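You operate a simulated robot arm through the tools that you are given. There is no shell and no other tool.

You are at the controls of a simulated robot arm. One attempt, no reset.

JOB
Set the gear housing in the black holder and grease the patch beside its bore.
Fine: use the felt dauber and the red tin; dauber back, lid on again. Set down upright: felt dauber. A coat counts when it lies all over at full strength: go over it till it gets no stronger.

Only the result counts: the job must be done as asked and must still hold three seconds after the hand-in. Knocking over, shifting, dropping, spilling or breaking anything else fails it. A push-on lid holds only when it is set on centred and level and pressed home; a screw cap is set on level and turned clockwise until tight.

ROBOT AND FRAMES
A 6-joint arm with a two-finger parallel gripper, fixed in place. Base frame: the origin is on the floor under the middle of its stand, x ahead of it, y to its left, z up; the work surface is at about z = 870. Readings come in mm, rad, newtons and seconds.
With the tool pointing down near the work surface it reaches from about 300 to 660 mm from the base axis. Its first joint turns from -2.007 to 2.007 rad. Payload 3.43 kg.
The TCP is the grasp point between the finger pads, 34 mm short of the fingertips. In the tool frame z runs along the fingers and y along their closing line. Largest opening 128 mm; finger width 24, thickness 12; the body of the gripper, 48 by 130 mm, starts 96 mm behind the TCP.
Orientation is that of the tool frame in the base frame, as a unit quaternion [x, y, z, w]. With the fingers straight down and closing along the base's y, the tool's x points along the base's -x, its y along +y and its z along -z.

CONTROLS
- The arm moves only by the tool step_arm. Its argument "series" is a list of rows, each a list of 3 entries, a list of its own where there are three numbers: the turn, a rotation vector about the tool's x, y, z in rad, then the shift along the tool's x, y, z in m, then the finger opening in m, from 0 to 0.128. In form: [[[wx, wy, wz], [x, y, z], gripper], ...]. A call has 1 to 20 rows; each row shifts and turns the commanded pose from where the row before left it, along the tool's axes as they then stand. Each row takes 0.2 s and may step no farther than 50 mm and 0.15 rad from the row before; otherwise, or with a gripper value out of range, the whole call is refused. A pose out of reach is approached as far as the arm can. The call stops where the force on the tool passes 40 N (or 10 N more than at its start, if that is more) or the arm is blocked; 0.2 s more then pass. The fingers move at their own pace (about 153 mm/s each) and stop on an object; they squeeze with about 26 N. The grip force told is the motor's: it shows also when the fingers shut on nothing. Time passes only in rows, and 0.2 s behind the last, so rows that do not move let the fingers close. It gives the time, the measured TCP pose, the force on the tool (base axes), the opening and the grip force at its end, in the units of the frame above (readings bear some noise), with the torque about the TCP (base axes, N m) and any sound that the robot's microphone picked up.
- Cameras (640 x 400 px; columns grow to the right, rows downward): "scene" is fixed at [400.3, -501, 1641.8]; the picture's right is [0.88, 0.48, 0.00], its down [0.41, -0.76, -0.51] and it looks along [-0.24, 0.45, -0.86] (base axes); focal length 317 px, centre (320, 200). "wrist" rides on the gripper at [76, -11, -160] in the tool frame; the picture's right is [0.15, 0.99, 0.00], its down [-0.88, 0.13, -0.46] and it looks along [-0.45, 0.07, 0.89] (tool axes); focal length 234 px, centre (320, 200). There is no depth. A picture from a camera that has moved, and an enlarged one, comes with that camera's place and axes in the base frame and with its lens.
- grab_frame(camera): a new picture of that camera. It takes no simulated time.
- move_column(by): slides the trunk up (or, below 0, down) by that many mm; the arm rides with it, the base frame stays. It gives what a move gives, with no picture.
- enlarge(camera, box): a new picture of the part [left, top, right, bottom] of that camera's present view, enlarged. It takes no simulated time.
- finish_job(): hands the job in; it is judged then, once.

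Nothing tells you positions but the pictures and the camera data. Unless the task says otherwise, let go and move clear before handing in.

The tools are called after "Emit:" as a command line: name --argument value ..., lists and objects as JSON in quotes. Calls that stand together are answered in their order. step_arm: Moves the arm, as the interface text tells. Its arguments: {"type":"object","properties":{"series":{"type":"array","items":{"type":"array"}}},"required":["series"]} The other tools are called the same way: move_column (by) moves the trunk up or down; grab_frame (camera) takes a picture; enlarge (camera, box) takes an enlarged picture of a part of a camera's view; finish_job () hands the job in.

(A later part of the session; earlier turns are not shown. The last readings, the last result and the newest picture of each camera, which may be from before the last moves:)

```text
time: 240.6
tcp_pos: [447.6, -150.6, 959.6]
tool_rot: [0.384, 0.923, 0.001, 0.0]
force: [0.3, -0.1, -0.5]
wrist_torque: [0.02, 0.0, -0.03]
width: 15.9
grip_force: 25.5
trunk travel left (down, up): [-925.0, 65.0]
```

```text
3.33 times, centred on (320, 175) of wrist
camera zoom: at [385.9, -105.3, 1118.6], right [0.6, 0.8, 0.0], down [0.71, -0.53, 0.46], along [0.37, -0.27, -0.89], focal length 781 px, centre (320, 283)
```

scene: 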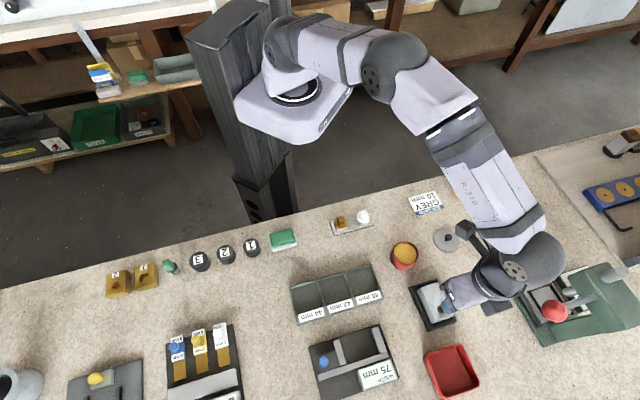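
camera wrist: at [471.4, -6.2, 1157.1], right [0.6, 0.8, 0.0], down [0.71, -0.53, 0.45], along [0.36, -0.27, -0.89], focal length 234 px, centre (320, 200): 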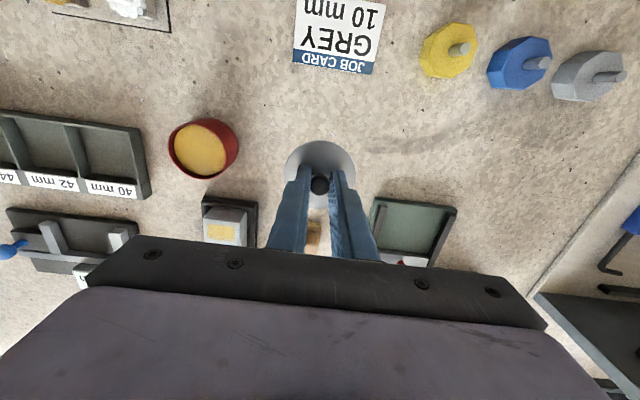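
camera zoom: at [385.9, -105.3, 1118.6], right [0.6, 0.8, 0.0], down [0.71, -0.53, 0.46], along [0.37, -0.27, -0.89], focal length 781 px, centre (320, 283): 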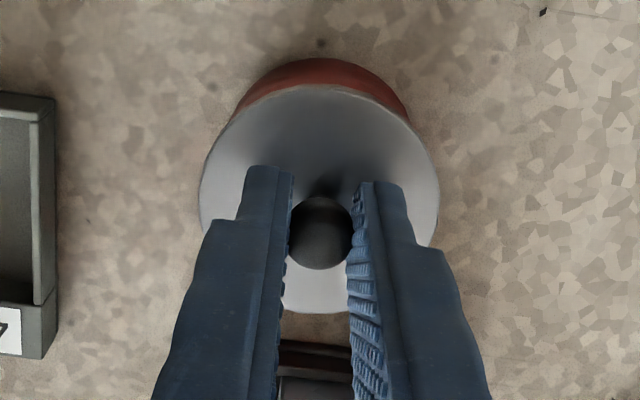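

Alignment is within about 0.3 mm of the original seat. Lowering in small steps now.

Emit:
step_arm --series '[[[0, 0, 0], [0, 0, 0.001], 0.008], [[0, 0, 0], [0, 0, 0], 0.008]]'

Emit:
step_arm --series '[[[0, 0, 0], [0, 0, 0.001], 0.008], [[0, 0, 0], [0, 0, 0], 0.008]]'

Emit:
step_arm --series '[[[0, 0, 0], [0, 0, 0.001], 0.008], [[0, 0, 0], [0, 0, 0], 0.008]]'

Emit:
enlarge --camera "wrist" --box '[250, 115, 390, 235]'

```text
time: 241.2
tcp_pos: [447.7, -150.8, 957.7]
tool_rot: [0.383, 0.924, 0.0, 0.0]
force: [-0.3, -0.4, 0.0]
wrist_torque: [0.0, 0.0, 0.02]
width: 15.8
grip_force: 26.0
trunk travel left (down, up): [-925.0, 65.0]
```

```text
time: 241.8
tcp_pos: [446.9, -151.0, 957.3]
tool_rot: [0.383, 0.924, 0.0, 0.001]
force: [-0.3, 0.2, 0.1]
wrist_torque: [0.02, 0.03, 0.02]
width: 15.7
grip_force: 26.2
trunk travel left (down, up): [-925.0, 65.0]
```

```text
time: 242.4
tcp_pos: [447.0, -151.2, 956.5]
tool_rot: [0.384, 0.923, 0.0, 0.0]
force: [-0.6, 0.5, 0.1]
wrist_torque: [-0.02, -0.03, -0.01]
width: 15.7
grip_force: 25.3
trunk travel left (down, up): [-925.0, 65.0]
```

```text
3.33 times, centred on (320, 175) of wrist
camera zoom: at [385.8, -105.2, 1116.5], right [0.6, 0.8, 0.0], down [0.71, -0.53, 0.46], along [0.37, -0.27, -0.89], focal length 781 px, centre (320, 283)
```

zoom: 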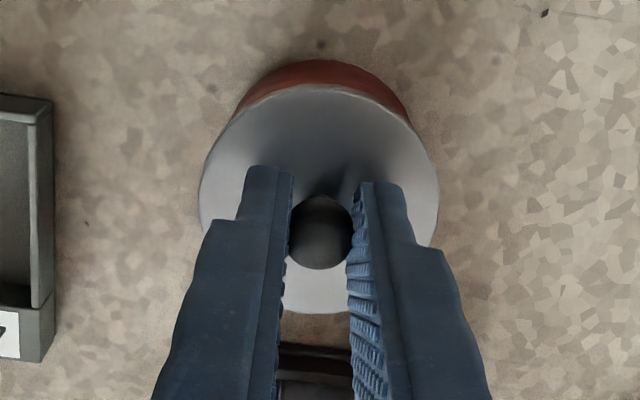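

Emit:
step_arm --series '[[[0, 0, 0], [0, 0, 0.001], 0.008], [[0, 0, 0], [0, 0, 0], 0.008]]'

Emit:
step_arm --series '[[[0, 0, 0], [0, 0, 0.001], 0.008], [[0, 0, 0], [0, 0, 0], 0.008]]'

Emit:
enlarge --camera "wrist" --box '[250, 115, 390, 235]'

```text
time: 243.0
tcp_pos: [448.1, -151.3, 955.7]
tool_rot: [0.384, 0.923, 0.0, 0.0]
force: [0.1, -1.0, -0.6]
wrist_torque: [-0.01, -0.04, -0.02]
width: 15.9
grip_force: 25.7
trunk travel left (down, up): [-925.0, 65.0]
```

```text
time: 243.6
tcp_pos: [448.3, -151.2, 954.6]
tool_rot: [0.384, 0.923, -0.001, 0.001]
force: [-0.1, -0.3, 5.1]
wrist_torque: [0.02, 0.04, 0.01]
width: 15.8
grip_force: 25.9
trunk travel left (down, up): [-925.0, 65.0]
heard: snap
```

```text
3.33 times, centred on (320, 175) of wrist
camera zoom: at [386.1, -105.0, 1114.8], right [0.6, 0.8, 0.0], down [0.71, -0.53, 0.46], along [0.37, -0.27, -0.89], focal length 781 px, centre (320, 283)
```

zoom: 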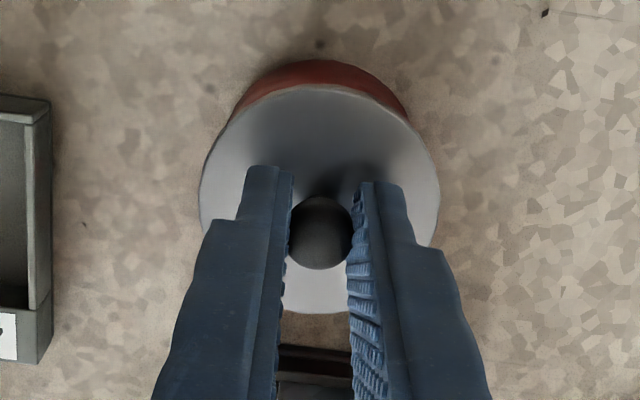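

A snap was heard as the lid seated. I'll press a little more to be sure it's home.

Emit:
step_arm --series '[[[0, 0, 0], [0, 0, 0.001], 0.008], [[0, 0, 0], [0, 0, 0], 0.008]]'

Emit:
step_arm --series '[[[0, 0, 0], [0, 0, 0.001], 0.008], [[0, 0, 0], [0, 0, 0], 0.008]]'

Emit:
enlarge --camera "scene" --box '[380, 230, 430, 275]'

```text
time: 244.2
tcp_pos: [446.8, -151.4, 954.4]
tool_rot: [0.383, 0.924, -0.001, 0.002]
force: [1.5, 1.9, 15.0]
wrist_torque: [0.16, 0.07, 0.0]
width: 15.7
grip_force: 26.0
trunk travel left (down, up): [-925.0, 65.0]
```

```text
time: 244.8
tcp_pos: [447.7, -150.8, 953.1]
tool_rot: [0.384, 0.923, 0.001, 0.003]
force: [1.6, 0.2, 26.5]
wrist_torque: [0.05, -0.06, 0.01]
width: 15.7
grip_force: 26.0
trunk travel left (down, up): [-925.0, 65.0]
```

```text
8.89 times, centred on (405, 252) of scene
camera zoom: at [400.3, -501.0, 1641.8], right [0.88, 0.48, 0.0], down [0.41, -0.76, -0.51], along [-0.24, 0.45, -0.86], focal length 2821 px, centre (-436, -267)
```

zoom: 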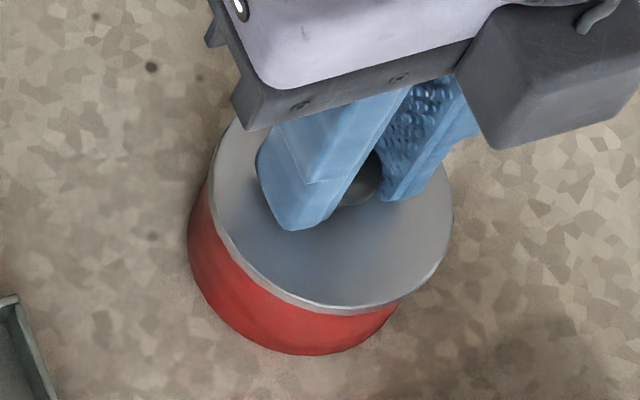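

Emit:
step_arm --series '[[[0, 0, 0], [0, 0, -0.0015], 0.008], [[0, 0, 0], [0, 0, 0], 0.008]]'

```text
time: 245.4
tcp_pos: [447.6, -150.0, 954.5]
tool_rot: [0.383, 0.924, 0.0, 0.002]
force: [3.7, -3.8, 20.0]
wrist_torque: [-0.24, -0.23, 0.01]
width: 15.7
grip_force: 26.6
trunk travel left (down, up): [-925.0, 65.0]
```

Emit:
step_arm --series '[[[0, 0, 0], [0, 0, -0.001], 0.008], [[0, 0, 0], [0, 0, 0], 0.008]]'

```text
time: 246.0
tcp_pos: [447.4, -151.2, 954.9]
tool_rot: [0.383, 0.924, 0.001, 0.0]
force: [6.4, -4.3, 13.2]
wrist_torque: [-0.23, -0.35, 0.0]
width: 15.9
grip_force: 26.0
trunk travel left (down, up): [-925.0, 65.0]
```

Emit:
step_arm --series '[[[0, 0, 0], [0, 0, -0.0005], 0.02], [[0, 0, 0], [0, 0, 0], 0.03], [[0, 0, 0], [0, 0, 0], 0.045], [[0, 0, 0], [0, 0, 0], 0.045]]'

Emit:
enlarge --camera "wrist" --box '[250, 115, 390, 235]'

```text
time: 247.0
tcp_pos: [446.9, -150.3, 954.8]
tool_rot: [0.384, 0.924, 0.0, 0.0]
force: [-0.5, -0.6, 0.6]
wrist_torque: [0.01, -0.02, 0.02]
width: 45.2
grip_force: 0.1
trunk travel left (down, up): [-925.0, 65.0]
```

```text
3.33 times, centred on (320, 175) of wrist
camera zoom: at [386.5, -104.8, 1115.0], right [0.6, 0.8, 0.0], down [0.71, -0.53, 0.46], along [0.37, -0.27, -0.89], focal length 781 px, centre (320, 283)
```

zoom: 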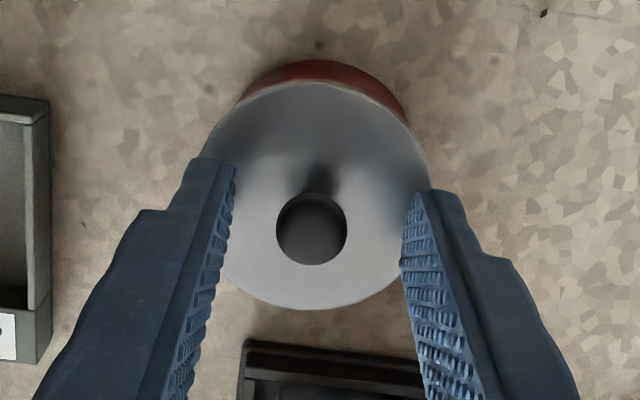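

Emit:
step_arm --series '[[[0, 0, 0], [0, 0, -0.02], 0.05], [[0, 0, 0], [0, 0, -0.03], 0.05], [[0, 0, 0], [0, 0, -0.02], 0.05], [[0, 0, 0], [0, 0, 0], 0.05], [[0, 0, 0], [0, 0, 0], 0.05], [[0, 0, 0], [0, 0, 0], 0.05]]'

Emit:
enlarge --camera "wrist" --box '[265, 115, 375, 205]'

Emit:
enlarge --camera "scene" --box '[380, 230, 444, 270]'

```text
time: 248.4
tcp_pos: [448.2, -150.5, 1023.9]
tool_rot: [0.383, 0.924, 0.001, 0.0]
force: [0.2, -0.2, -0.6]
wrist_torque: [0.01, 0.03, 0.03]
width: 50.1
grip_force: 0.0
trunk travel left (down, up): [-925.0, 65.0]
```

```text
4.44 times, centred on (320, 160) of wrist
camera zoom: at [387.0, -104.6, 1184.2], right [0.6, 0.8, 0.0], down [0.71, -0.53, 0.46], along [0.37, -0.27, -0.89], focal length 1041 px, centre (320, 378)
```

zoom: 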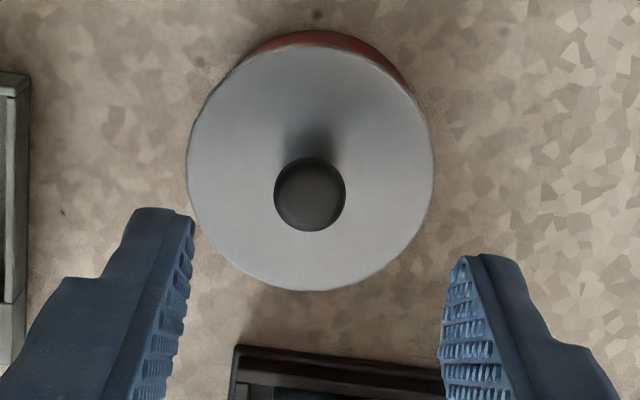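

```text
10.00 times, centred on (412, 250) of scene
camera zoom: at [400.3, -501.0, 1641.8], right [0.88, 0.48, 0.0], down [0.41, -0.76, -0.51], along [-0.24, 0.45, -0.86], focal length 3174 px, centre (-600, -300)
```

zoom: 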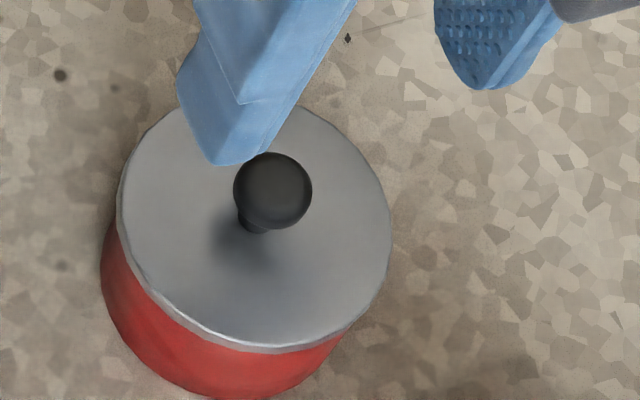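

The lid snapped on, but comparing with the first pictures it shifted about 1.8 mm off-centre when I released it under side load. I'll regrip it, re-centre it and seat it again more carefully.

Emit:
step_arm --series '[[[0, 0, 0], [0.0011, -0.0033, 0.02], 0.05], [[0, 0, 0], [0, 0, 0.02], 0.05], [[0, 0, 0], [0, 0, 0.01], 0.05], [[0, 0, 0], [0, 0, 0], 0.045], [[0, 0, 0], [0, 0, 0], 0.045], [[0, 0, 0], [0, 0, 0], 0.045]]'

Emit:
enlarge --camera "wrist" --box '[250, 115, 390, 235]'

```text
time: 249.8
tcp_pos: [445.1, -151.3, 974.2]
tool_rot: [0.384, 0.924, 0.0, 0.0]
force: [-0.2, 0.1, 0.5]
wrist_torque: [0.04, -0.04, 0.0]
width: 45.1
grip_force: 0.0
trunk travel left (down, up): [-925.0, 65.0]
```

```text
3.33 times, centred on (320, 175) of wrist
camera zoom: at [382.9, -106.1, 1134.7], right [0.6, 0.8, 0.0], down [0.71, -0.53, 0.46], along [0.37, -0.27, -0.89], focal length 781 px, centre (320, 283)
```

zoom: 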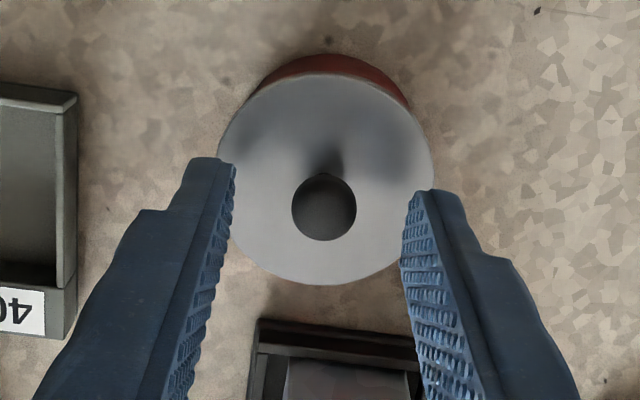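

Emit:
step_arm --series '[[[0, 0, 0], [-0.0005, 0.001, 0.01], 0.045], [[0, 0, 0], [0, 0, 0.007], 0.04], [[0, 0, 0], [0, 0, 0.002], 0.04], [[0, 0, 0], [0, 0, 0], 0.04], [[0, 0, 0], [0, 0, 0], 0.04], [[0, 0, 0], [0, 0, 0], 0.04]]'

Emit:
enlarge --camera "wrist" --box '[250, 115, 390, 235]'

```text
time: 251.2
tcp_pos: [444.8, -151.7, 956.1]
tool_rot: [0.384, 0.923, 0.001, 0.0]
force: [0.3, 0.4, 0.1]
wrist_torque: [0.0, 0.01, 0.01]
width: 39.9
grip_force: 0.1
trunk travel left (down, up): [-925.0, 65.0]
```

```text
3.33 times, centred on (320, 175) of wrist
camera zoom: at [383.2, -106.2, 1116.2], right [0.6, 0.8, 0.0], down [0.71, -0.53, 0.46], along [0.37, -0.27, -0.89], focal length 781 px, centre (320, 283)
```

zoom: 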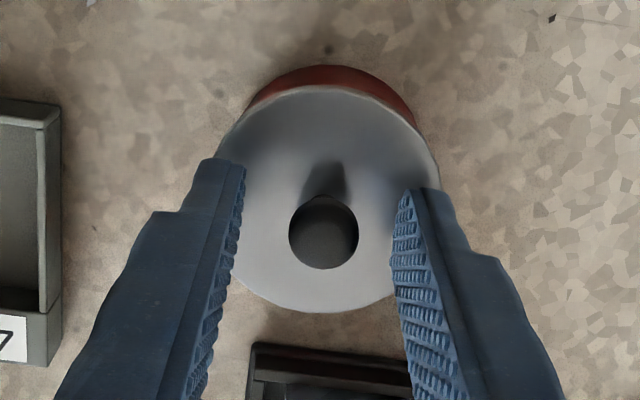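

Emit:
step_arm --series '[[[0, 0, 0], [0, 0.0012, 0], 0.035], [[0, 0, 0], [0, 0, 0], 0.035], [[0, 0, 0], [0, 0, 0], 0.03], [[0, 0, 0], [0, 0, 0], 0.03]]'

Emit:
enlarge --camera "wrist" --box '[280, 140, 360, 210]'

```text
time: 252.2
tcp_pos: [446.0, -152.0, 956.4]
tool_rot: [0.384, 0.923, 0.0, 0.001]
force: [0.0, -0.1, -0.4]
wrist_torque: [0.02, -0.02, 0.03]
width: 29.9
grip_force: 0.2
trunk travel left (down, up): [-925.0, 65.0]
```

```text
5.71 times, centred on (320, 175) of wrist
camera zoom: at [383.9, -105.6, 1116.3], right [0.6, 0.8, 0.0], down [0.71, -0.53, 0.46], along [0.37, -0.27, -0.89], focal length 1338 px, centre (320, 343)
```

zoom: 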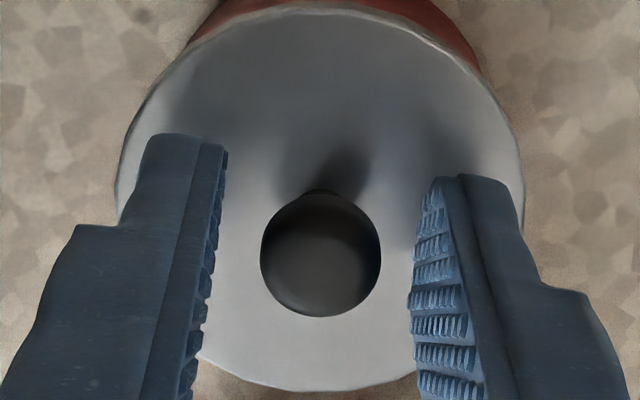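

Emit:
step_arm --series '[[[0, 0, 0], [0, 0, 0], 0.022], [[0, 0, 0], [0, 0, 0], 0.016], [[0, 0, 0], [0, 0, 0], 0.01], [[0, 0, 0], [0, 0, 0], 0.008], [[0, 0, 0], [0, 0, 0], 0.008]]'

Emit:
enlarge --camera "wrist" --box '[250, 115, 390, 235]'

Emit:
enlarge --camera "scene" --box '[380, 230, 444, 270]'

```text
time: 253.4
tcp_pos: [445.1, -152.2, 957.1]
tool_rot: [0.383, 0.924, -0.001, 0.0]
force: [-0.3, 0.6, 0.1]
wrist_torque: [-0.03, -0.04, 0.0]
width: 15.8
grip_force: 25.8
trunk travel left (down, up): [-925.0, 65.0]
heard: snap
```

```text
3.33 times, centred on (320, 175) of wrist
camera zoom: at [383.9, -105.6, 1116.4], right [0.6, 0.8, 0.0], down [0.71, -0.53, 0.46], along [0.37, -0.27, -0.89], focal length 781 px, centre (320, 283)
```

zoom: 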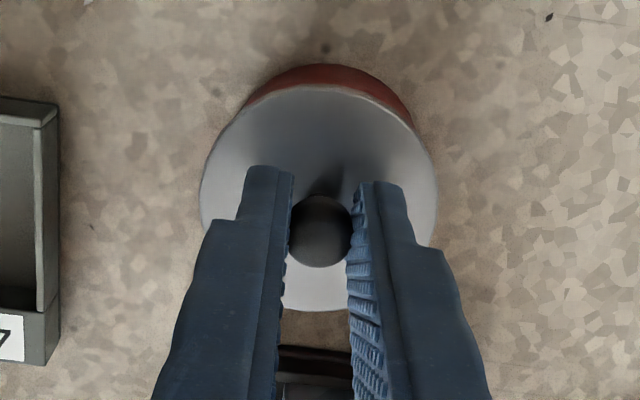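

```text
10.00 times, centred on (412, 250) of scene
camera zoom: at [400.3, -501.0, 1641.8], right [0.88, 0.48, 0.0], down [0.41, -0.76, -0.51], along [-0.24, 0.45, -0.86], focal length 3174 px, centre (-600, -300)
```

zoom: 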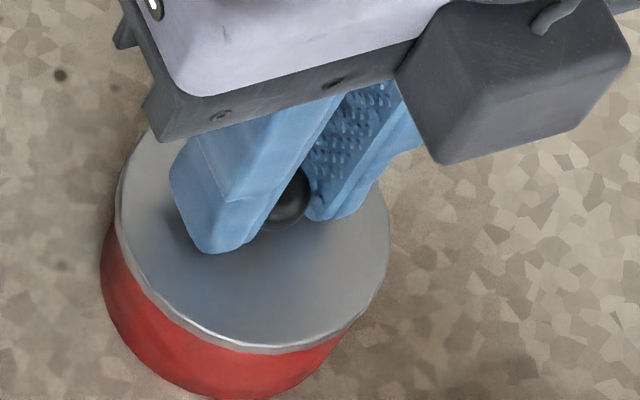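

The snap on gripping shows it had latched. I'll lift a few millimetres, shift back to the original centre line and reseat it.

Emit:
step_arm --series '[[[0, 0, 0], [0, 0, -0.002], 0.008], [[0, 0, 0], [0, 0, -0.003], 0.008], [[0, 0, 0], [-0.0011, 0.0013, 0], 0.008], [[0, 0, 0], [0, 0, 0], 0.008], [[0, 0, 0], [0, 0, 0], 0.008], [[0, 0, 0], [0, 0, 0], 0.008]]'

Emit:
enlarge --camera "wrist" --box '[250, 115, 390, 235]'

Emit:
enlarge --camera "scene" --box '[380, 230, 444, 270]'

```text
time: 254.8
tcp_pos: [447.4, -151.1, 960.2]
tool_rot: [0.383, 0.924, 0.0, 0.0]
force: [-0.8, -0.2, -0.9]
wrist_torque: [0.0, -0.01, 0.0]
width: 15.7
grip_force: 26.0
trunk travel left (down, up): [-925.0, 65.0]
```

```text
3.33 times, centred on (320, 175) of wrist
camera zoom: at [386.4, -105.0, 1120.9], right [0.6, 0.8, 0.0], down [0.71, -0.53, 0.46], along [0.37, -0.27, -0.89], focal length 781 px, centre (320, 283)
```

zoom: 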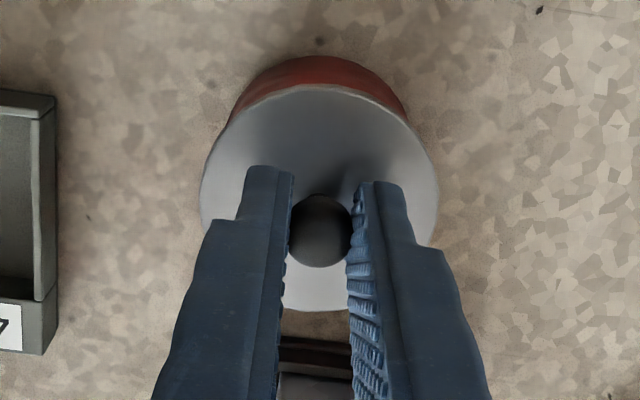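

```text
10.00 times, centred on (412, 250) of scene
camera zoom: at [400.3, -501.0, 1641.8], right [0.88, 0.48, 0.0], down [0.41, -0.76, -0.51], along [-0.24, 0.45, -0.86], focal length 3174 px, centre (-600, -300)
```

zoom: 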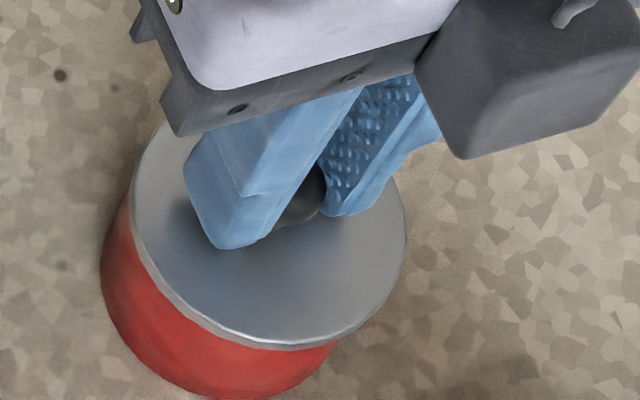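

Emit:
step_arm --series '[[[0, 0, 0], [0.0002, -0.0006, 0.001], 0.008], [[0, 0, 0], [0, 0, 0.0005], 0.008], [[0, 0, 0], [0, 0, 0], 0.008], [[0, 0, 0], [0, 0, 0], 0.008]]'

Emit:
enlarge --camera "wrist" --box '[250, 115, 390, 235]'

```text
time: 255.8
tcp_pos: [448.1, -152.0, 959.6]
tool_rot: [0.383, 0.924, 0.0, 0.001]
force: [-0.6, -0.6, -0.2]
wrist_torque: [0.02, -0.02, 0.0]
width: 15.8
grip_force: 25.9
trunk travel left (down, up): [-925.0, 65.0]
```

```text
3.33 times, centred on (320, 175) of wrist
camera zoom: at [386.1, -105.7, 1119.4], right [0.6, 0.8, 0.0], down [0.71, -0.53, 0.46], along [0.37, -0.27, -0.89], focal length 781 px, centre (320, 283)
```

zoom: 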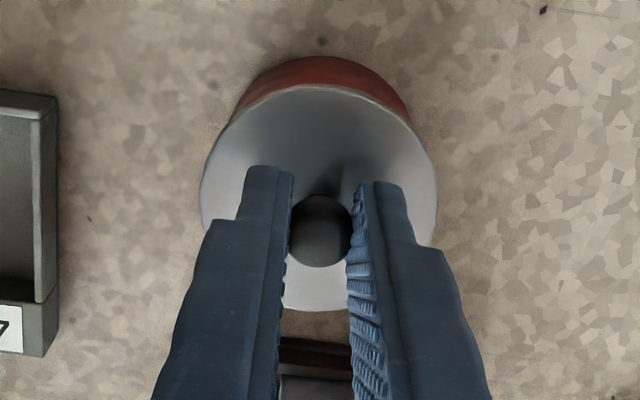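

Emit:
step_arm --series '[[[0, 0, 0], [0.0004, 0, 0.001], 0.008], [[0, 0, 0], [0, 0, 0.001], 0.008], [[0, 0, 0], [0, 0, 0], 0.008], [[0, 0, 0], [0, 0, 0], 0.008]]'

Emit:
enlarge --camera "wrist" --box '[250, 115, 390, 235]'

```text
time: 256.8
tcp_pos: [448.0, -151.1, 957.5]
tool_rot: [0.383, 0.924, 0.0, 0.0]
force: [0.6, 0.6, -0.2]
wrist_torque: [0.04, -0.05, 0.02]
width: 15.9
grip_force: 26.0
trunk travel left (down, up): [-925.0, 65.0]
```

```text
3.33 times, centred on (320, 175) of wrist
camera zoom: at [385.8, -105.6, 1117.9], right [0.6, 0.8, 0.0], down [0.71, -0.53, 0.46], along [0.37, -0.27, -0.89], focal length 781 px, centre (320, 283)
```

zoom: 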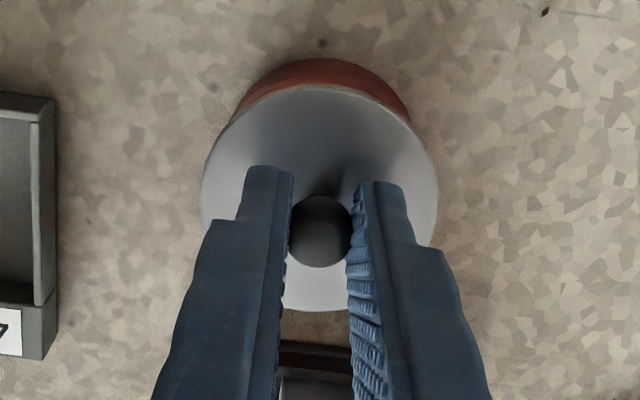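

Emit:
step_arm --series '[[[0, 0, 0], [0, 0, 0.001], 0.008], [[0, 0, 0], [0, 0, 0], 0.008]]'

Emit:
step_arm --series '[[[0, 0, 0], [0, 0, 0.001], 0.008], [[0, 0, 0], [0, 0, 0], 0.008]]'

Emit:
enlarge --camera "wrist" --box '[250, 115, 390, 235]'

```text
time: 257.4
tcp_pos: [446.9, -151.5, 956.0]
tool_rot: [0.384, 0.924, 0.0, 0.0]
force: [0.7, -0.3, 0.0]
wrist_torque: [0.03, 0.0, 0.0]
width: 15.8
grip_force: 26.0
trunk travel left (down, up): [-925.0, 65.0]
```

```text
time: 258.0
tcp_pos: [446.7, -150.9, 956.4]
tool_rot: [0.384, 0.923, 0.0, 0.0]
force: [-0.2, 0.6, 0.9]
wrist_torque: [0.03, 0.02, -0.01]
width: 15.8
grip_force: 26.2
trunk travel left (down, up): [-925.0, 65.0]
```

```text
3.33 times, centred on (320, 175) of wrist
camera zoom: at [385.6, -105.6, 1116.4], right [0.6, 0.8, 0.0], down [0.71, -0.53, 0.46], along [0.37, -0.27, -0.89], focal length 781 px, centre (320, 283)
```

zoom: 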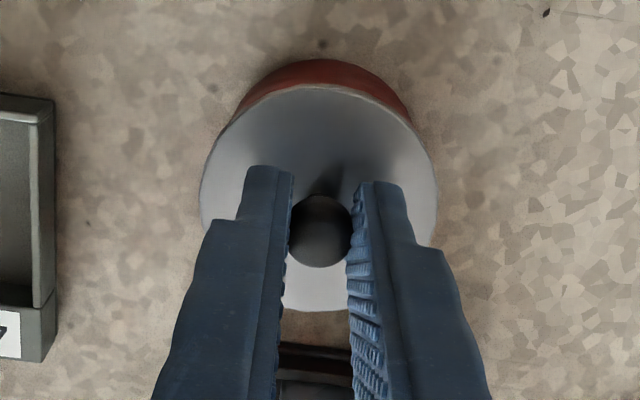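

Emit:
step_arm --series '[[[0, 0, 0], [0, 0, 0.0007], 0.008], [[0, 0, 0], [0, 0, 0], 0.008]]'

Emit:
enlarge --camera "wrist" --box '[250, 115, 390, 235]'

```text
time: 258.6
tcp_pos: [446.3, -151.2, 955.8]
tool_rot: [0.384, 0.924, 0.0, 0.002]
force: [0.0, 0.8, 13.1]
wrist_torque: [0.14, 0.14, -0.03]
width: 15.8
grip_force: 25.0
trunk travel left (down, up): [-925.0, 65.0]
```

```text
3.33 times, centred on (320, 175) of wrist
camera zoom: at [385.1, -105.4, 1116.1], right [0.6, 0.8, 0.0], down [0.71, -0.53, 0.46], along [0.37, -0.27, -0.89], focal length 781 px, centre (320, 283)
```

zoom: 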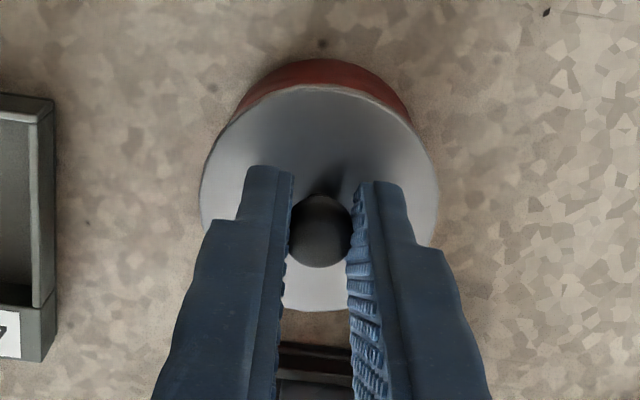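

Emit:
step_arm --series '[[[0, 0, 0], [0, 0, 0.0007], 0.008], [[0, 0, 0], [0, 0, 0], 0.008]]'

Emit:
enlarge --camera "wrist" --box '[250, 115, 390, 235]'

Emit:
enlarge --camera "scene" --box '[380, 230, 444, 270]'

```text
time: 259.2
tcp_pos: [447.0, -150.7, 956.8]
tool_rot: [0.383, 0.924, 0.0, 0.002]
force: [0.4, -0.6, 21.5]
wrist_torque: [0.06, 0.05, -0.02]
width: 15.8
grip_force: 26.3
trunk travel left (down, up): [-925.0, 65.0]
```

```text
3.33 times, centred on (320, 175) of wrist
camera zoom: at [384.8, -105.3, 1115.8], right [0.6, 0.8, 0.0], down [0.71, -0.53, 0.46], along [0.37, -0.27, -0.89], focal length 781 px, centre (320, 283)
```

zoom: 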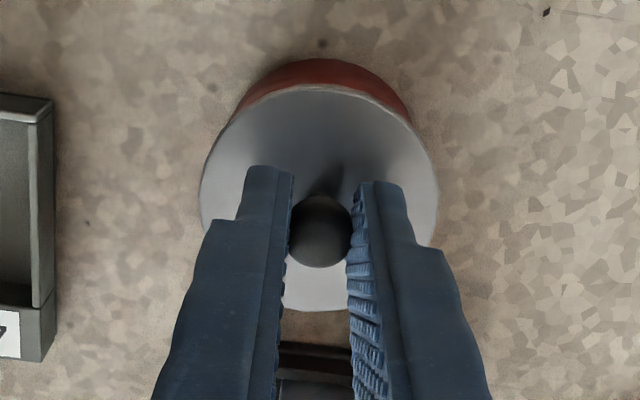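

```text
10.00 times, centred on (412, 250) of scene
camera zoom: at [400.3, -501.0, 1641.8], right [0.88, 0.48, 0.0], down [0.41, -0.76, -0.51], along [-0.24, 0.45, -0.86], focal length 3174 px, centre (-600, -300)
```

zoom: 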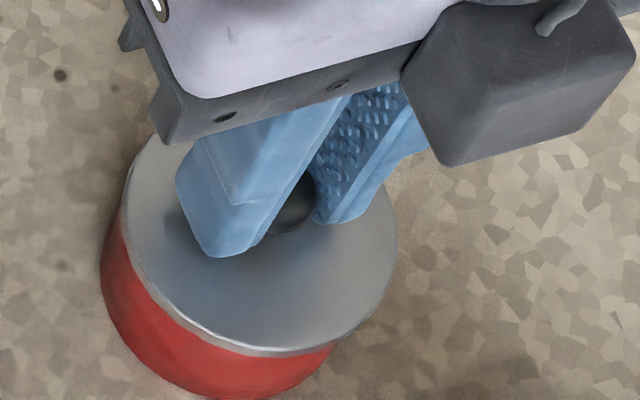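

Emit:
step_arm --series '[[[0, 0, 0], [-0.0004, 0.0003, 0.0006], 0.008], [[0, 0, 0], [0, 0, 0], 0.008]]'

Emit:
enlarge --camera "wrist" --box '[250, 115, 390, 235]'

```text
time: 259.8
tcp_pos: [446.5, -151.5, 954.7]
tool_rot: [0.384, 0.924, 0.0, 0.002]
force: [0.8, -4.5, 25.3]
wrist_torque: [-0.2, -0.08, 0.01]
width: 16.1
grip_force: 26.4
trunk travel left (down, up): [-925.0, 65.0]
```

```text
3.33 times, centred on (320, 175) of wrist
camera zoom: at [384.8, -105.3, 1114.9], right [0.6, 0.8, 0.0], down [0.71, -0.53, 0.46], along [0.37, -0.27, -0.89], focal length 781 px, centre (320, 283)
```

zoom: 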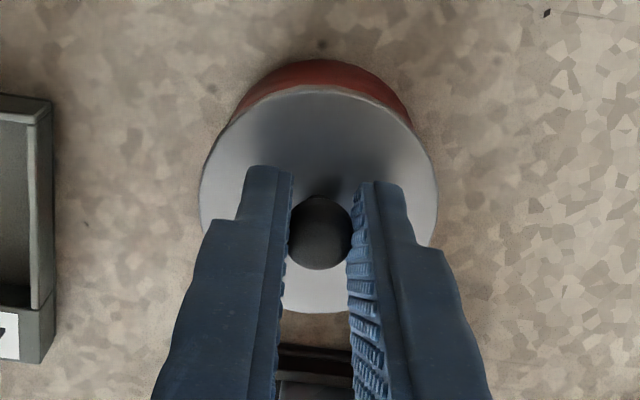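

No snap this time. The arm drifted about 0.8 mm sideways while pressing, so I'll lift slightly, offset for that drift and press again.

Emit:
step_arm --series '[[[0, 0, 0], [0, 0, -0.002], 0.008], [[0, 0, 0], [0, 0, -0.002], 0.008], [[0, 0, 0], [0, 0, -0.001], 0.008], [[0, 0, 0], [0, 0, 0], 0.008], [[0, 0, 0], [0, 0, 0], 0.008]]'

Emit:
enlarge --camera "wrist" --box '[250, 115, 390, 235]'

Emit:
enlarge --camera "scene" --box '[380, 230, 444, 270]'

```text
time: 261.0
tcp_pos: [447.7, -150.1, 957.1]
tool_rot: [0.384, 0.923, 0.001, -0.001]
force: [0.2, 1.0, -0.4]
wrist_torque: [0.03, -0.01, 0.02]
width: 15.9
grip_force: 25.8
trunk travel left (down, up): [-925.0, 65.0]
```

```text
3.33 times, centred on (320, 175) of wrist
camera zoom: at [386.2, -105.1, 1118.1], right [0.6, 0.8, 0.0], down [0.71, -0.53, 0.45], along [0.36, -0.27, -0.89], focal length 781 px, centre (320, 283)
```

zoom: 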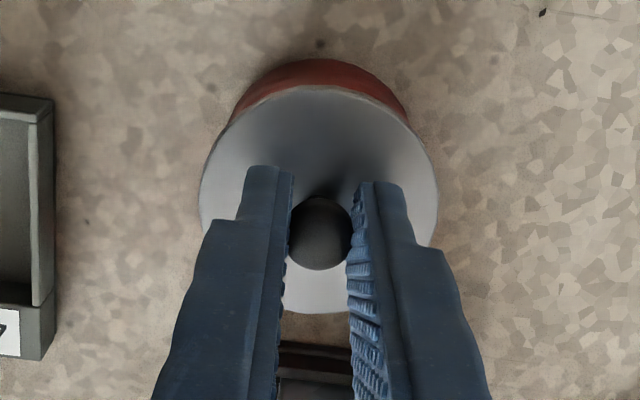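

```text
10.00 times, centred on (412, 250) of scene
camera zoom: at [400.3, -501.0, 1641.8], right [0.88, 0.48, 0.0], down [0.41, -0.76, -0.51], along [-0.24, 0.45, -0.86], focal length 3174 px, centre (-600, -300)
```

zoom: 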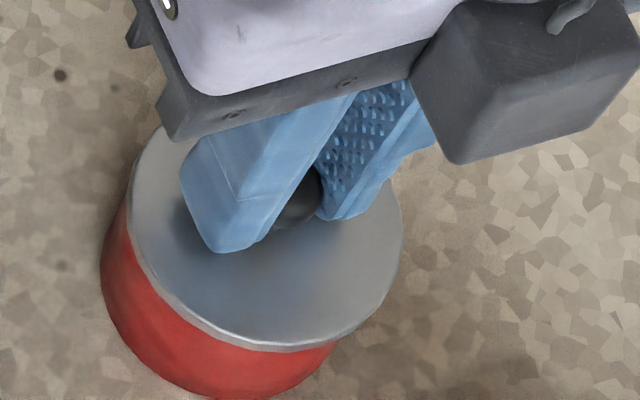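

Emit:
step_arm --series '[[[0, 0, 0], [0, 0, 0.001], 0.008], [[0, 0, 0], [0, 0, 0], 0.008]]'

Emit:
step_arm --series '[[[0, 0, 0], [0, 0, 0.001], 0.008], [[0, 0, 0], [0, 0, 0], 0.008]]'

Emit:
step_arm --series '[[[0, 0, 0], [0, 0, 0.001], 0.008], [[0, 0, 0], [0, 0, 0], 0.008]]'

```text
time: 261.6
tcp_pos: [447.5, -151.2, 956.9]
tool_rot: [0.384, 0.923, 0.0, -0.001]
force: [0.0, -0.3, 0.8]
wrist_torque: [0.0, 0.0, -0.02]
width: 15.7
grip_force: 25.6
trunk travel left (down, up): [-925.0, 65.0]
```

```text
time: 262.2
tcp_pos: [448.2, -150.4, 956.3]
tool_rot: [0.383, 0.924, 0.0, -0.001]
force: [0.0, 0.7, 0.9]
wrist_torque: [0.0, -0.01, 0.01]
width: 15.8
grip_force: 25.8
trunk travel left (down, up): [-925.0, 65.0]
```

```text
time: 262.8
tcp_pos: [447.0, -150.6, 956.2]
tool_rot: [0.384, 0.923, 0.0, 0.0]
force: [0.5, 0.2, 0.2]
wrist_torque: [0.04, -0.01, 0.02]
width: 15.6
grip_force: 25.5
trunk travel left (down, up): [-925.0, 65.0]
```

Emit:
step_arm --series '[[[0, 0, 0], [0, 0, 0.001], 0.008], [[0, 0, 0], [0, 0, 0], 0.008]]'

Emit:
enlarge --camera "wrist" --box '[250, 115, 390, 235]'

```text
time: 263.4
tcp_pos: [447.0, -153.0, 955.7]
tool_rot: [0.384, 0.923, 0.0, 0.001]
force: [-0.2, 0.6, 4.5]
wrist_torque: [-0.03, -0.04, -0.02]
width: 15.8
grip_force: 26.6
trunk travel left (down, up): [-925.0, 65.0]
```

```text
3.33 times, centred on (320, 175) of wrist
camera zoom: at [385.6, -105.6, 1115.1], right [0.6, 0.8, 0.0], down [0.71, -0.53, 0.46], along [0.37, -0.27, -0.89], focal length 781 px, centre (320, 283)
```

zoom: 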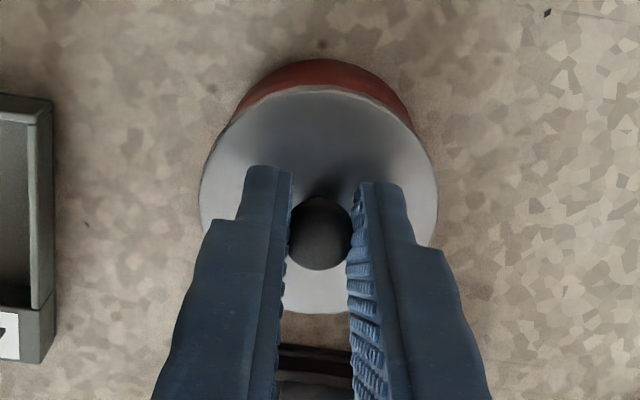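

Emit:
step_arm --series '[[[0, 0, 0], [0, 0, 0.0007], 0.008], [[0, 0, 0], [0, 0, 0], 0.008]]'

Emit:
enlarge --camera "wrist" --box '[250, 115, 390, 235]'

```text
time: 264.0
tcp_pos: [447.5, -152.2, 954.3]
tool_rot: [0.383, 0.924, 0.001, 0.002]
force: [-0.7, -3.9, 11.4]
wrist_torque: [0.01, 0.06, 0.02]
width: 15.9
grip_force: 26.4
trunk travel left (down, up): [-925.0, 65.0]
```

```text
3.33 times, centred on (320, 175) of wrist
camera zoom: at [385.1, -105.4, 1114.8], right [0.6, 0.8, 0.0], down [0.71, -0.53, 0.46], along [0.37, -0.27, -0.89], focal length 781 px, centre (320, 283)
```

zoom: 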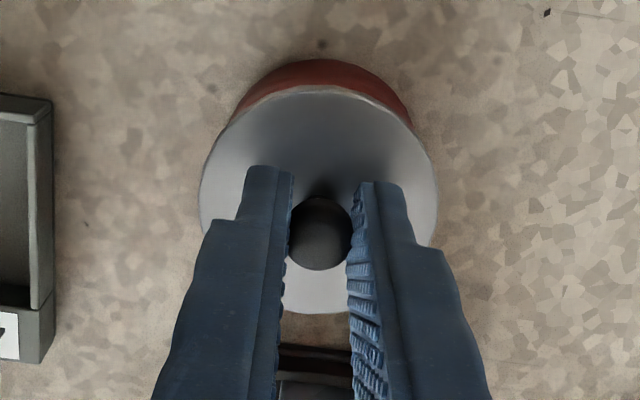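

Emit:
step_arm --series '[[[0, 0, 0], [-0.0004, 0.0004, 0.0007], 0.008], [[0, 0, 0], [0, 0, 0], 0.008]]'

Emit:
enlarge --camera "wrist" --box '[250, 115, 390, 235]'

```text
time: 264.6
tcp_pos: [447.3, -151.7, 955.2]
tool_rot: [0.383, 0.924, 0.001, 0.001]
force: [-3.0, -5.4, 20.1]
wrist_torque: [-0.15, 0.03, -0.02]
width: 15.6
grip_force: 25.8
trunk travel left (down, up): [-925.0, 65.0]
```

```text
3.33 times, centred on (320, 175) of wrist
camera zoom: at [385.2, -105.4, 1114.7], right [0.6, 0.8, 0.0], down [0.71, -0.53, 0.46], along [0.37, -0.27, -0.89], focal length 781 px, centre (320, 283)
```

zoom: 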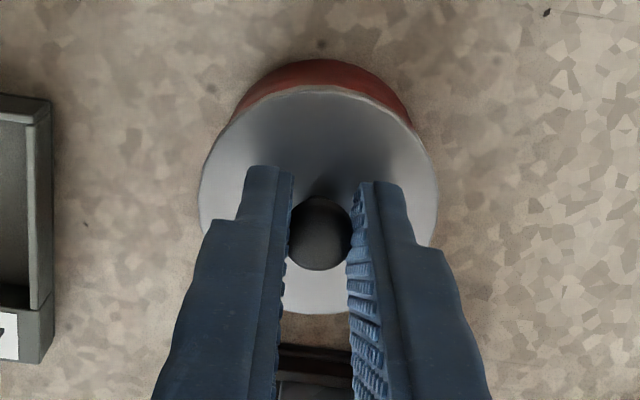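

Emit:
enlarge --camera "scene" --box '[380, 230, 444, 270]'

Emit:
enlarge --camera "scene" --box '[390, 252, 420, 272]'

```text
10.00 times, centred on (412, 250) of scene
camera zoom: at [400.3, -501.0, 1641.8], right [0.88, 0.48, 0.0], down [0.41, -0.76, -0.51], along [-0.24, 0.45, -0.86], focal length 3174 px, centre (-600, -300)
```

zoom: 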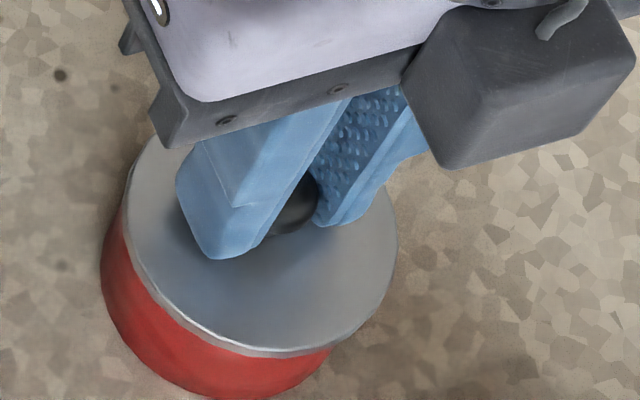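

```text
16.00 times, centred on (405, 262) of scene
camera zoom: at [400.3, -501.0, 1641.8], right [0.88, 0.48, 0.0], down [0.41, -0.76, -0.51], along [-0.24, 0.45, -0.86], focal length 5078 px, centre (-1040, -792)
```

zoom: 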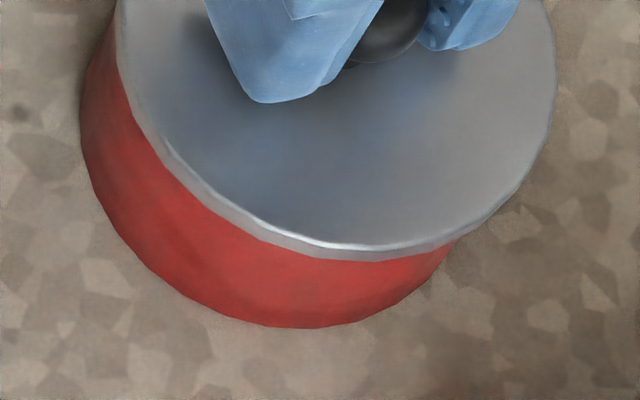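

Emit:
enlarge --camera "scene" --box '[380, 230, 430, 275]'

```text
8.89 times, centred on (405, 252) of scene
camera zoom: at [400.3, -501.0, 1641.8], right [0.88, 0.48, 0.0], down [0.41, -0.76, -0.51], along [-0.24, 0.45, -0.86], focal length 2821 px, centre (-436, -267)
```

zoom: 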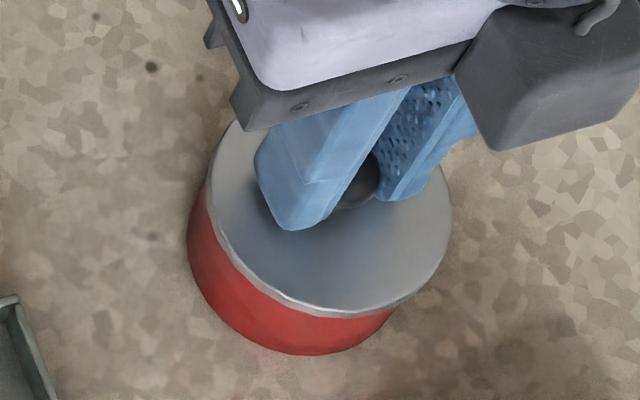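

Emit:
step_arm --series '[[[0, 0, 0], [0, 0, -0.001], 0.008], [[0, 0, 0], [0, 0, -0.0005], 0.008], [[0, 0, 0], [0, 0, 0], 0.008]]'

Emit:
enlarge --camera "wrist" --box '[250, 115, 390, 235]'

```text
time: 265.4
tcp_pos: [448.6, -151.1, 955.1]
tool_rot: [0.383, 0.924, 0.0, 0.0]
force: [0.4, -5.6, 13.1]
wrist_torque: [-0.27, -0.15, -0.04]
width: 15.8
grip_force: 26.1
trunk travel left (down, up): [-925.0, 65.0]
```

```text
3.33 times, centred on (320, 175) of wrist
camera zoom: at [385.6, -105.5, 1114.7], right [0.6, 0.8, 0.0], down [0.71, -0.53, 0.46], along [0.37, -0.27, -0.89], focal length 781 px, centre (320, 283)
```

zoom: 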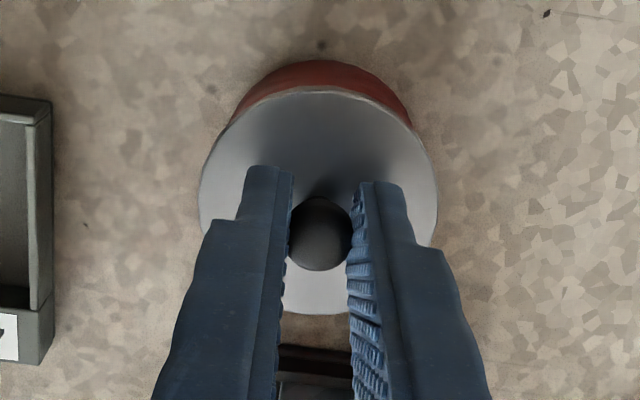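

Emit:
step_arm --series '[[[0, 0, 0], [0, 0, -0.002], 0.008], [[0, 0, 0], [0, 0, -0.001], 0.008], [[0, 0, 0], [0, 0, 0], 0.008], [[0, 0, 0], [0, 0, 0], 0.008]]'

Emit:
enlarge --camera "wrist" --box '[250, 115, 390, 235]'

```text
time: 266.4
tcp_pos: [448.5, -151.4, 957.0]
tool_rot: [0.384, 0.923, 0.0, 0.0]
force: [0.6, -0.2, 0.6]
wrist_torque: [0.0, 0.0, 0.0]
width: 15.9
grip_force: 25.9
trunk travel left (down, up): [-925.0, 65.0]
```

```text
3.33 times, centred on (320, 175) of wrist
camera zoom: at [386.5, -104.8, 1117.2], right [0.6, 0.8, 0.0], down [0.71, -0.53, 0.46], along [0.36, -0.27, -0.89], focal length 781 px, centre (320, 283)
```

zoom: 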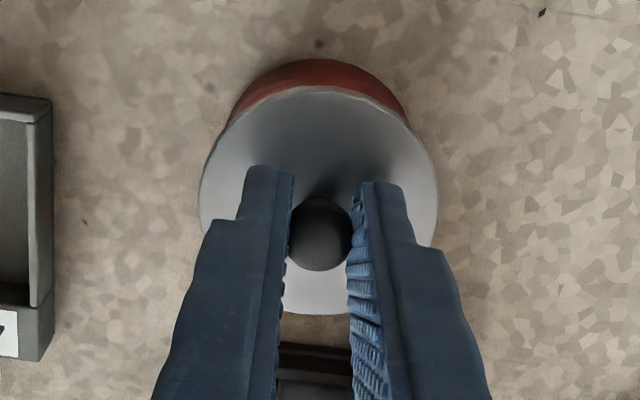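

Emit:
step_arm --series '[[[0, 0, 0], [0, 0, 0.0015], 0.008], [[0, 0, 0], [0, 0, 0.001], 0.008], [[0, 0, 0], [0, 0, 0], 0.008]]'

Emit:
enlarge --camera "wrist" --box '[250, 115, 390, 235]'

```text
time: 267.2
tcp_pos: [448.5, -151.1, 955.3]
tool_rot: [0.383, 0.924, -0.001, 0.001]
force: [0.1, -0.8, 2.6]
wrist_torque: [0.03, 0.01, -0.02]
width: 16.1
grip_force: 26.2
trunk travel left (down, up): [-925.0, 65.0]
```

```text
3.33 times, centred on (320, 175) of wrist
camera zoom: at [386.9, -104.8, 1114.7], right [0.6, 0.8, 0.0], down [0.71, -0.53, 0.46], along [0.37, -0.27, -0.89], focal length 781 px, centre (320, 283)
```

zoom: 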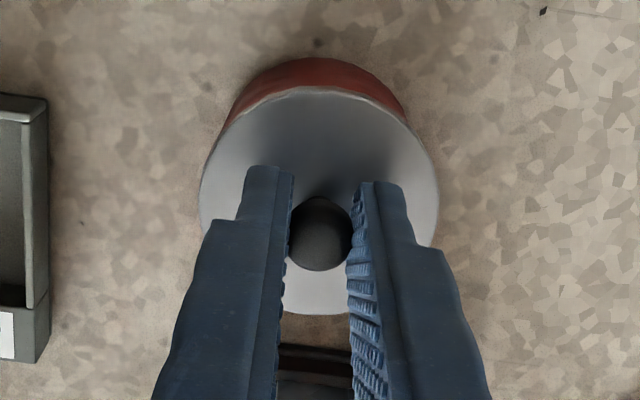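

Emit:
step_arm --series '[[[0, 0, 0], [0, 0, 0.0008], 0.008], [[0, 0, 0], [0, 0, 0], 0.008]]'

Emit:
step_arm --series '[[[0, 0, 0], [0, 0, 0.0008], 0.008], [[0, 0, 0], [0, 0, 0], 0.008]]'

Emit:
enlarge --camera "wrist" --box '[250, 115, 390, 235]'

```text
time: 267.8
tcp_pos: [447.6, -149.7, 955.1]
tool_rot: [0.383, 0.924, 0.0, 0.001]
force: [-0.8, -0.5, 7.8]
wrist_torque: [0.05, 0.03, -0.03]
width: 15.8
grip_force: 25.7
trunk travel left (down, up): [-925.0, 65.0]
```

```text
time: 268.4
tcp_pos: [449.0, -149.6, 954.0]
tool_rot: [0.384, 0.923, 0.0, 0.002]
force: [0.4, 1.0, 20.6]
wrist_torque: [0.1, 0.1, -0.02]
width: 15.8
grip_force: 25.7
trunk travel left (down, up): [-925.0, 65.0]
```

```text
3.33 times, centred on (320, 175) of wrist
camera zoom: at [386.3, -104.6, 1114.2], right [0.6, 0.8, 0.0], down [0.71, -0.53, 0.46], along [0.37, -0.27, -0.89], focal length 781 px, centre (320, 283)
```

zoom: 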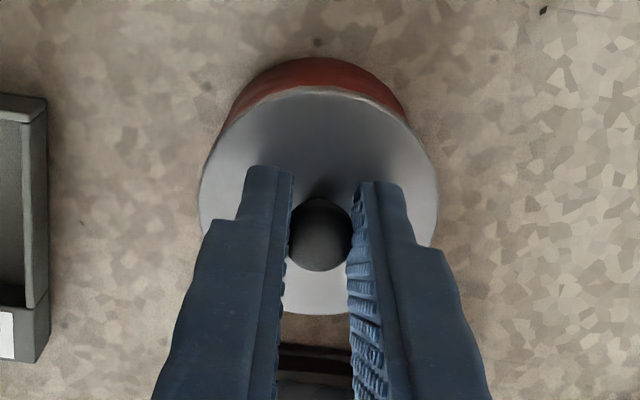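

Pressing while gripping isn't giving the snap. I'll ease off, release the lid while it's centred, then press straight down on the knob with closed fingertips so that grip friction can't interfere.

Emit:
step_arm --series '[[[0, 0, 0], [0, 0, -0.0012], 0.008], [[0, 0, 0], [0, 0, 0], 0.008], [[0, 0, 0], [0, 0, -0.0006], 0.008], [[0, 0, 0], [0, 0, 0], 0.008]]'

Emit:
enlarge --camera "wrist" --box '[250, 115, 390, 235]'

```text
time: 269.4
tcp_pos: [447.1, -151.5, 954.0]
tool_rot: [0.383, 0.924, -0.001, -0.001]
force: [1.0, 0.2, 3.2]
wrist_torque: [-0.09, -0.16, 0.03]
width: 15.7
grip_force: 26.5
trunk travel left (down, up): [-925.0, 65.0]
```

```text
3.33 times, centred on (320, 175) of wrist
camera zoom: at [386.0, -105.5, 1114.7], right [0.6, 0.8, 0.0], down [0.72, -0.53, 0.45], along [0.36, -0.27, -0.89], focal length 781 px, centre (320, 283)
```

zoom: 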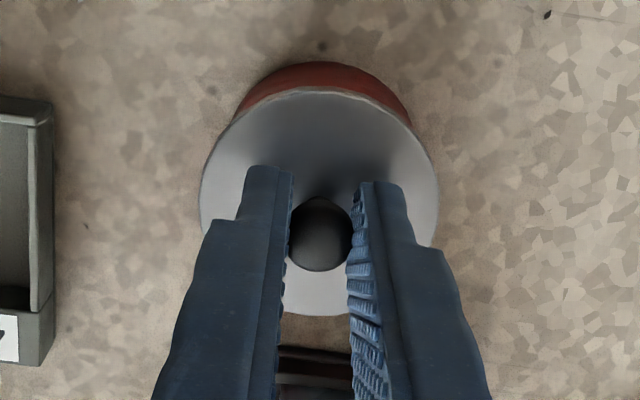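

Emit:
step_arm --series '[[[0, 0, 0], [0, 0, 0], 0.018], [[0, 0, 0], [0, 0, 0], 0.025], [[0, 0, 0], [0, 0, 0], 0.04], [[0, 0, 0], [0, 0, 0], 0.045]]'

Emit:
enlarge --camera "wrist" --box '[250, 115, 390, 235]'

Emit:
enlarge --camera "scene" --box '[380, 230, 444, 270]'

```text
time: 270.4
tcp_pos: [447.6, -151.2, 955.5]
tool_rot: [0.383, 0.924, 0.0, 0.0]
force: [-1.3, -0.1, 0.7]
wrist_torque: [-0.04, 0.04, 0.01]
width: 45.1
grip_force: 0.2
trunk travel left (down, up): [-925.0, 65.0]
heard: snap
```

```text
3.33 times, centred on (320, 175) of wrist
camera zoom: at [386.5, -105.6, 1115.1], right [0.6, 0.8, 0.0], down [0.71, -0.53, 0.46], along [0.37, -0.27, -0.89], focal length 781 px, centre (320, 283)
```

zoom: 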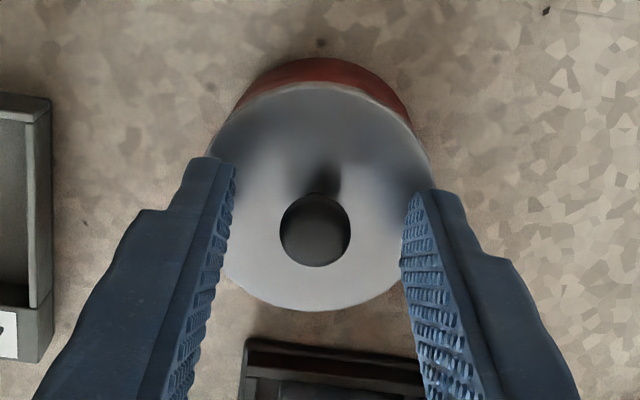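

```text
10.00 times, centred on (412, 250) of scene
camera zoom: at [400.3, -501.0, 1641.8], right [0.88, 0.48, 0.0], down [0.41, -0.76, -0.51], along [-0.24, 0.45, -0.86], focal length 3174 px, centre (-600, -300)
```

zoom: 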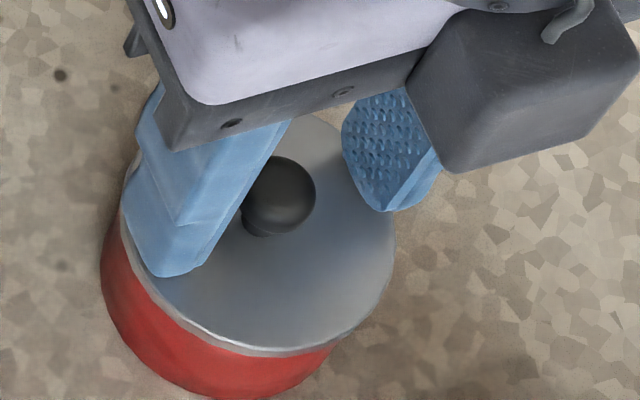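

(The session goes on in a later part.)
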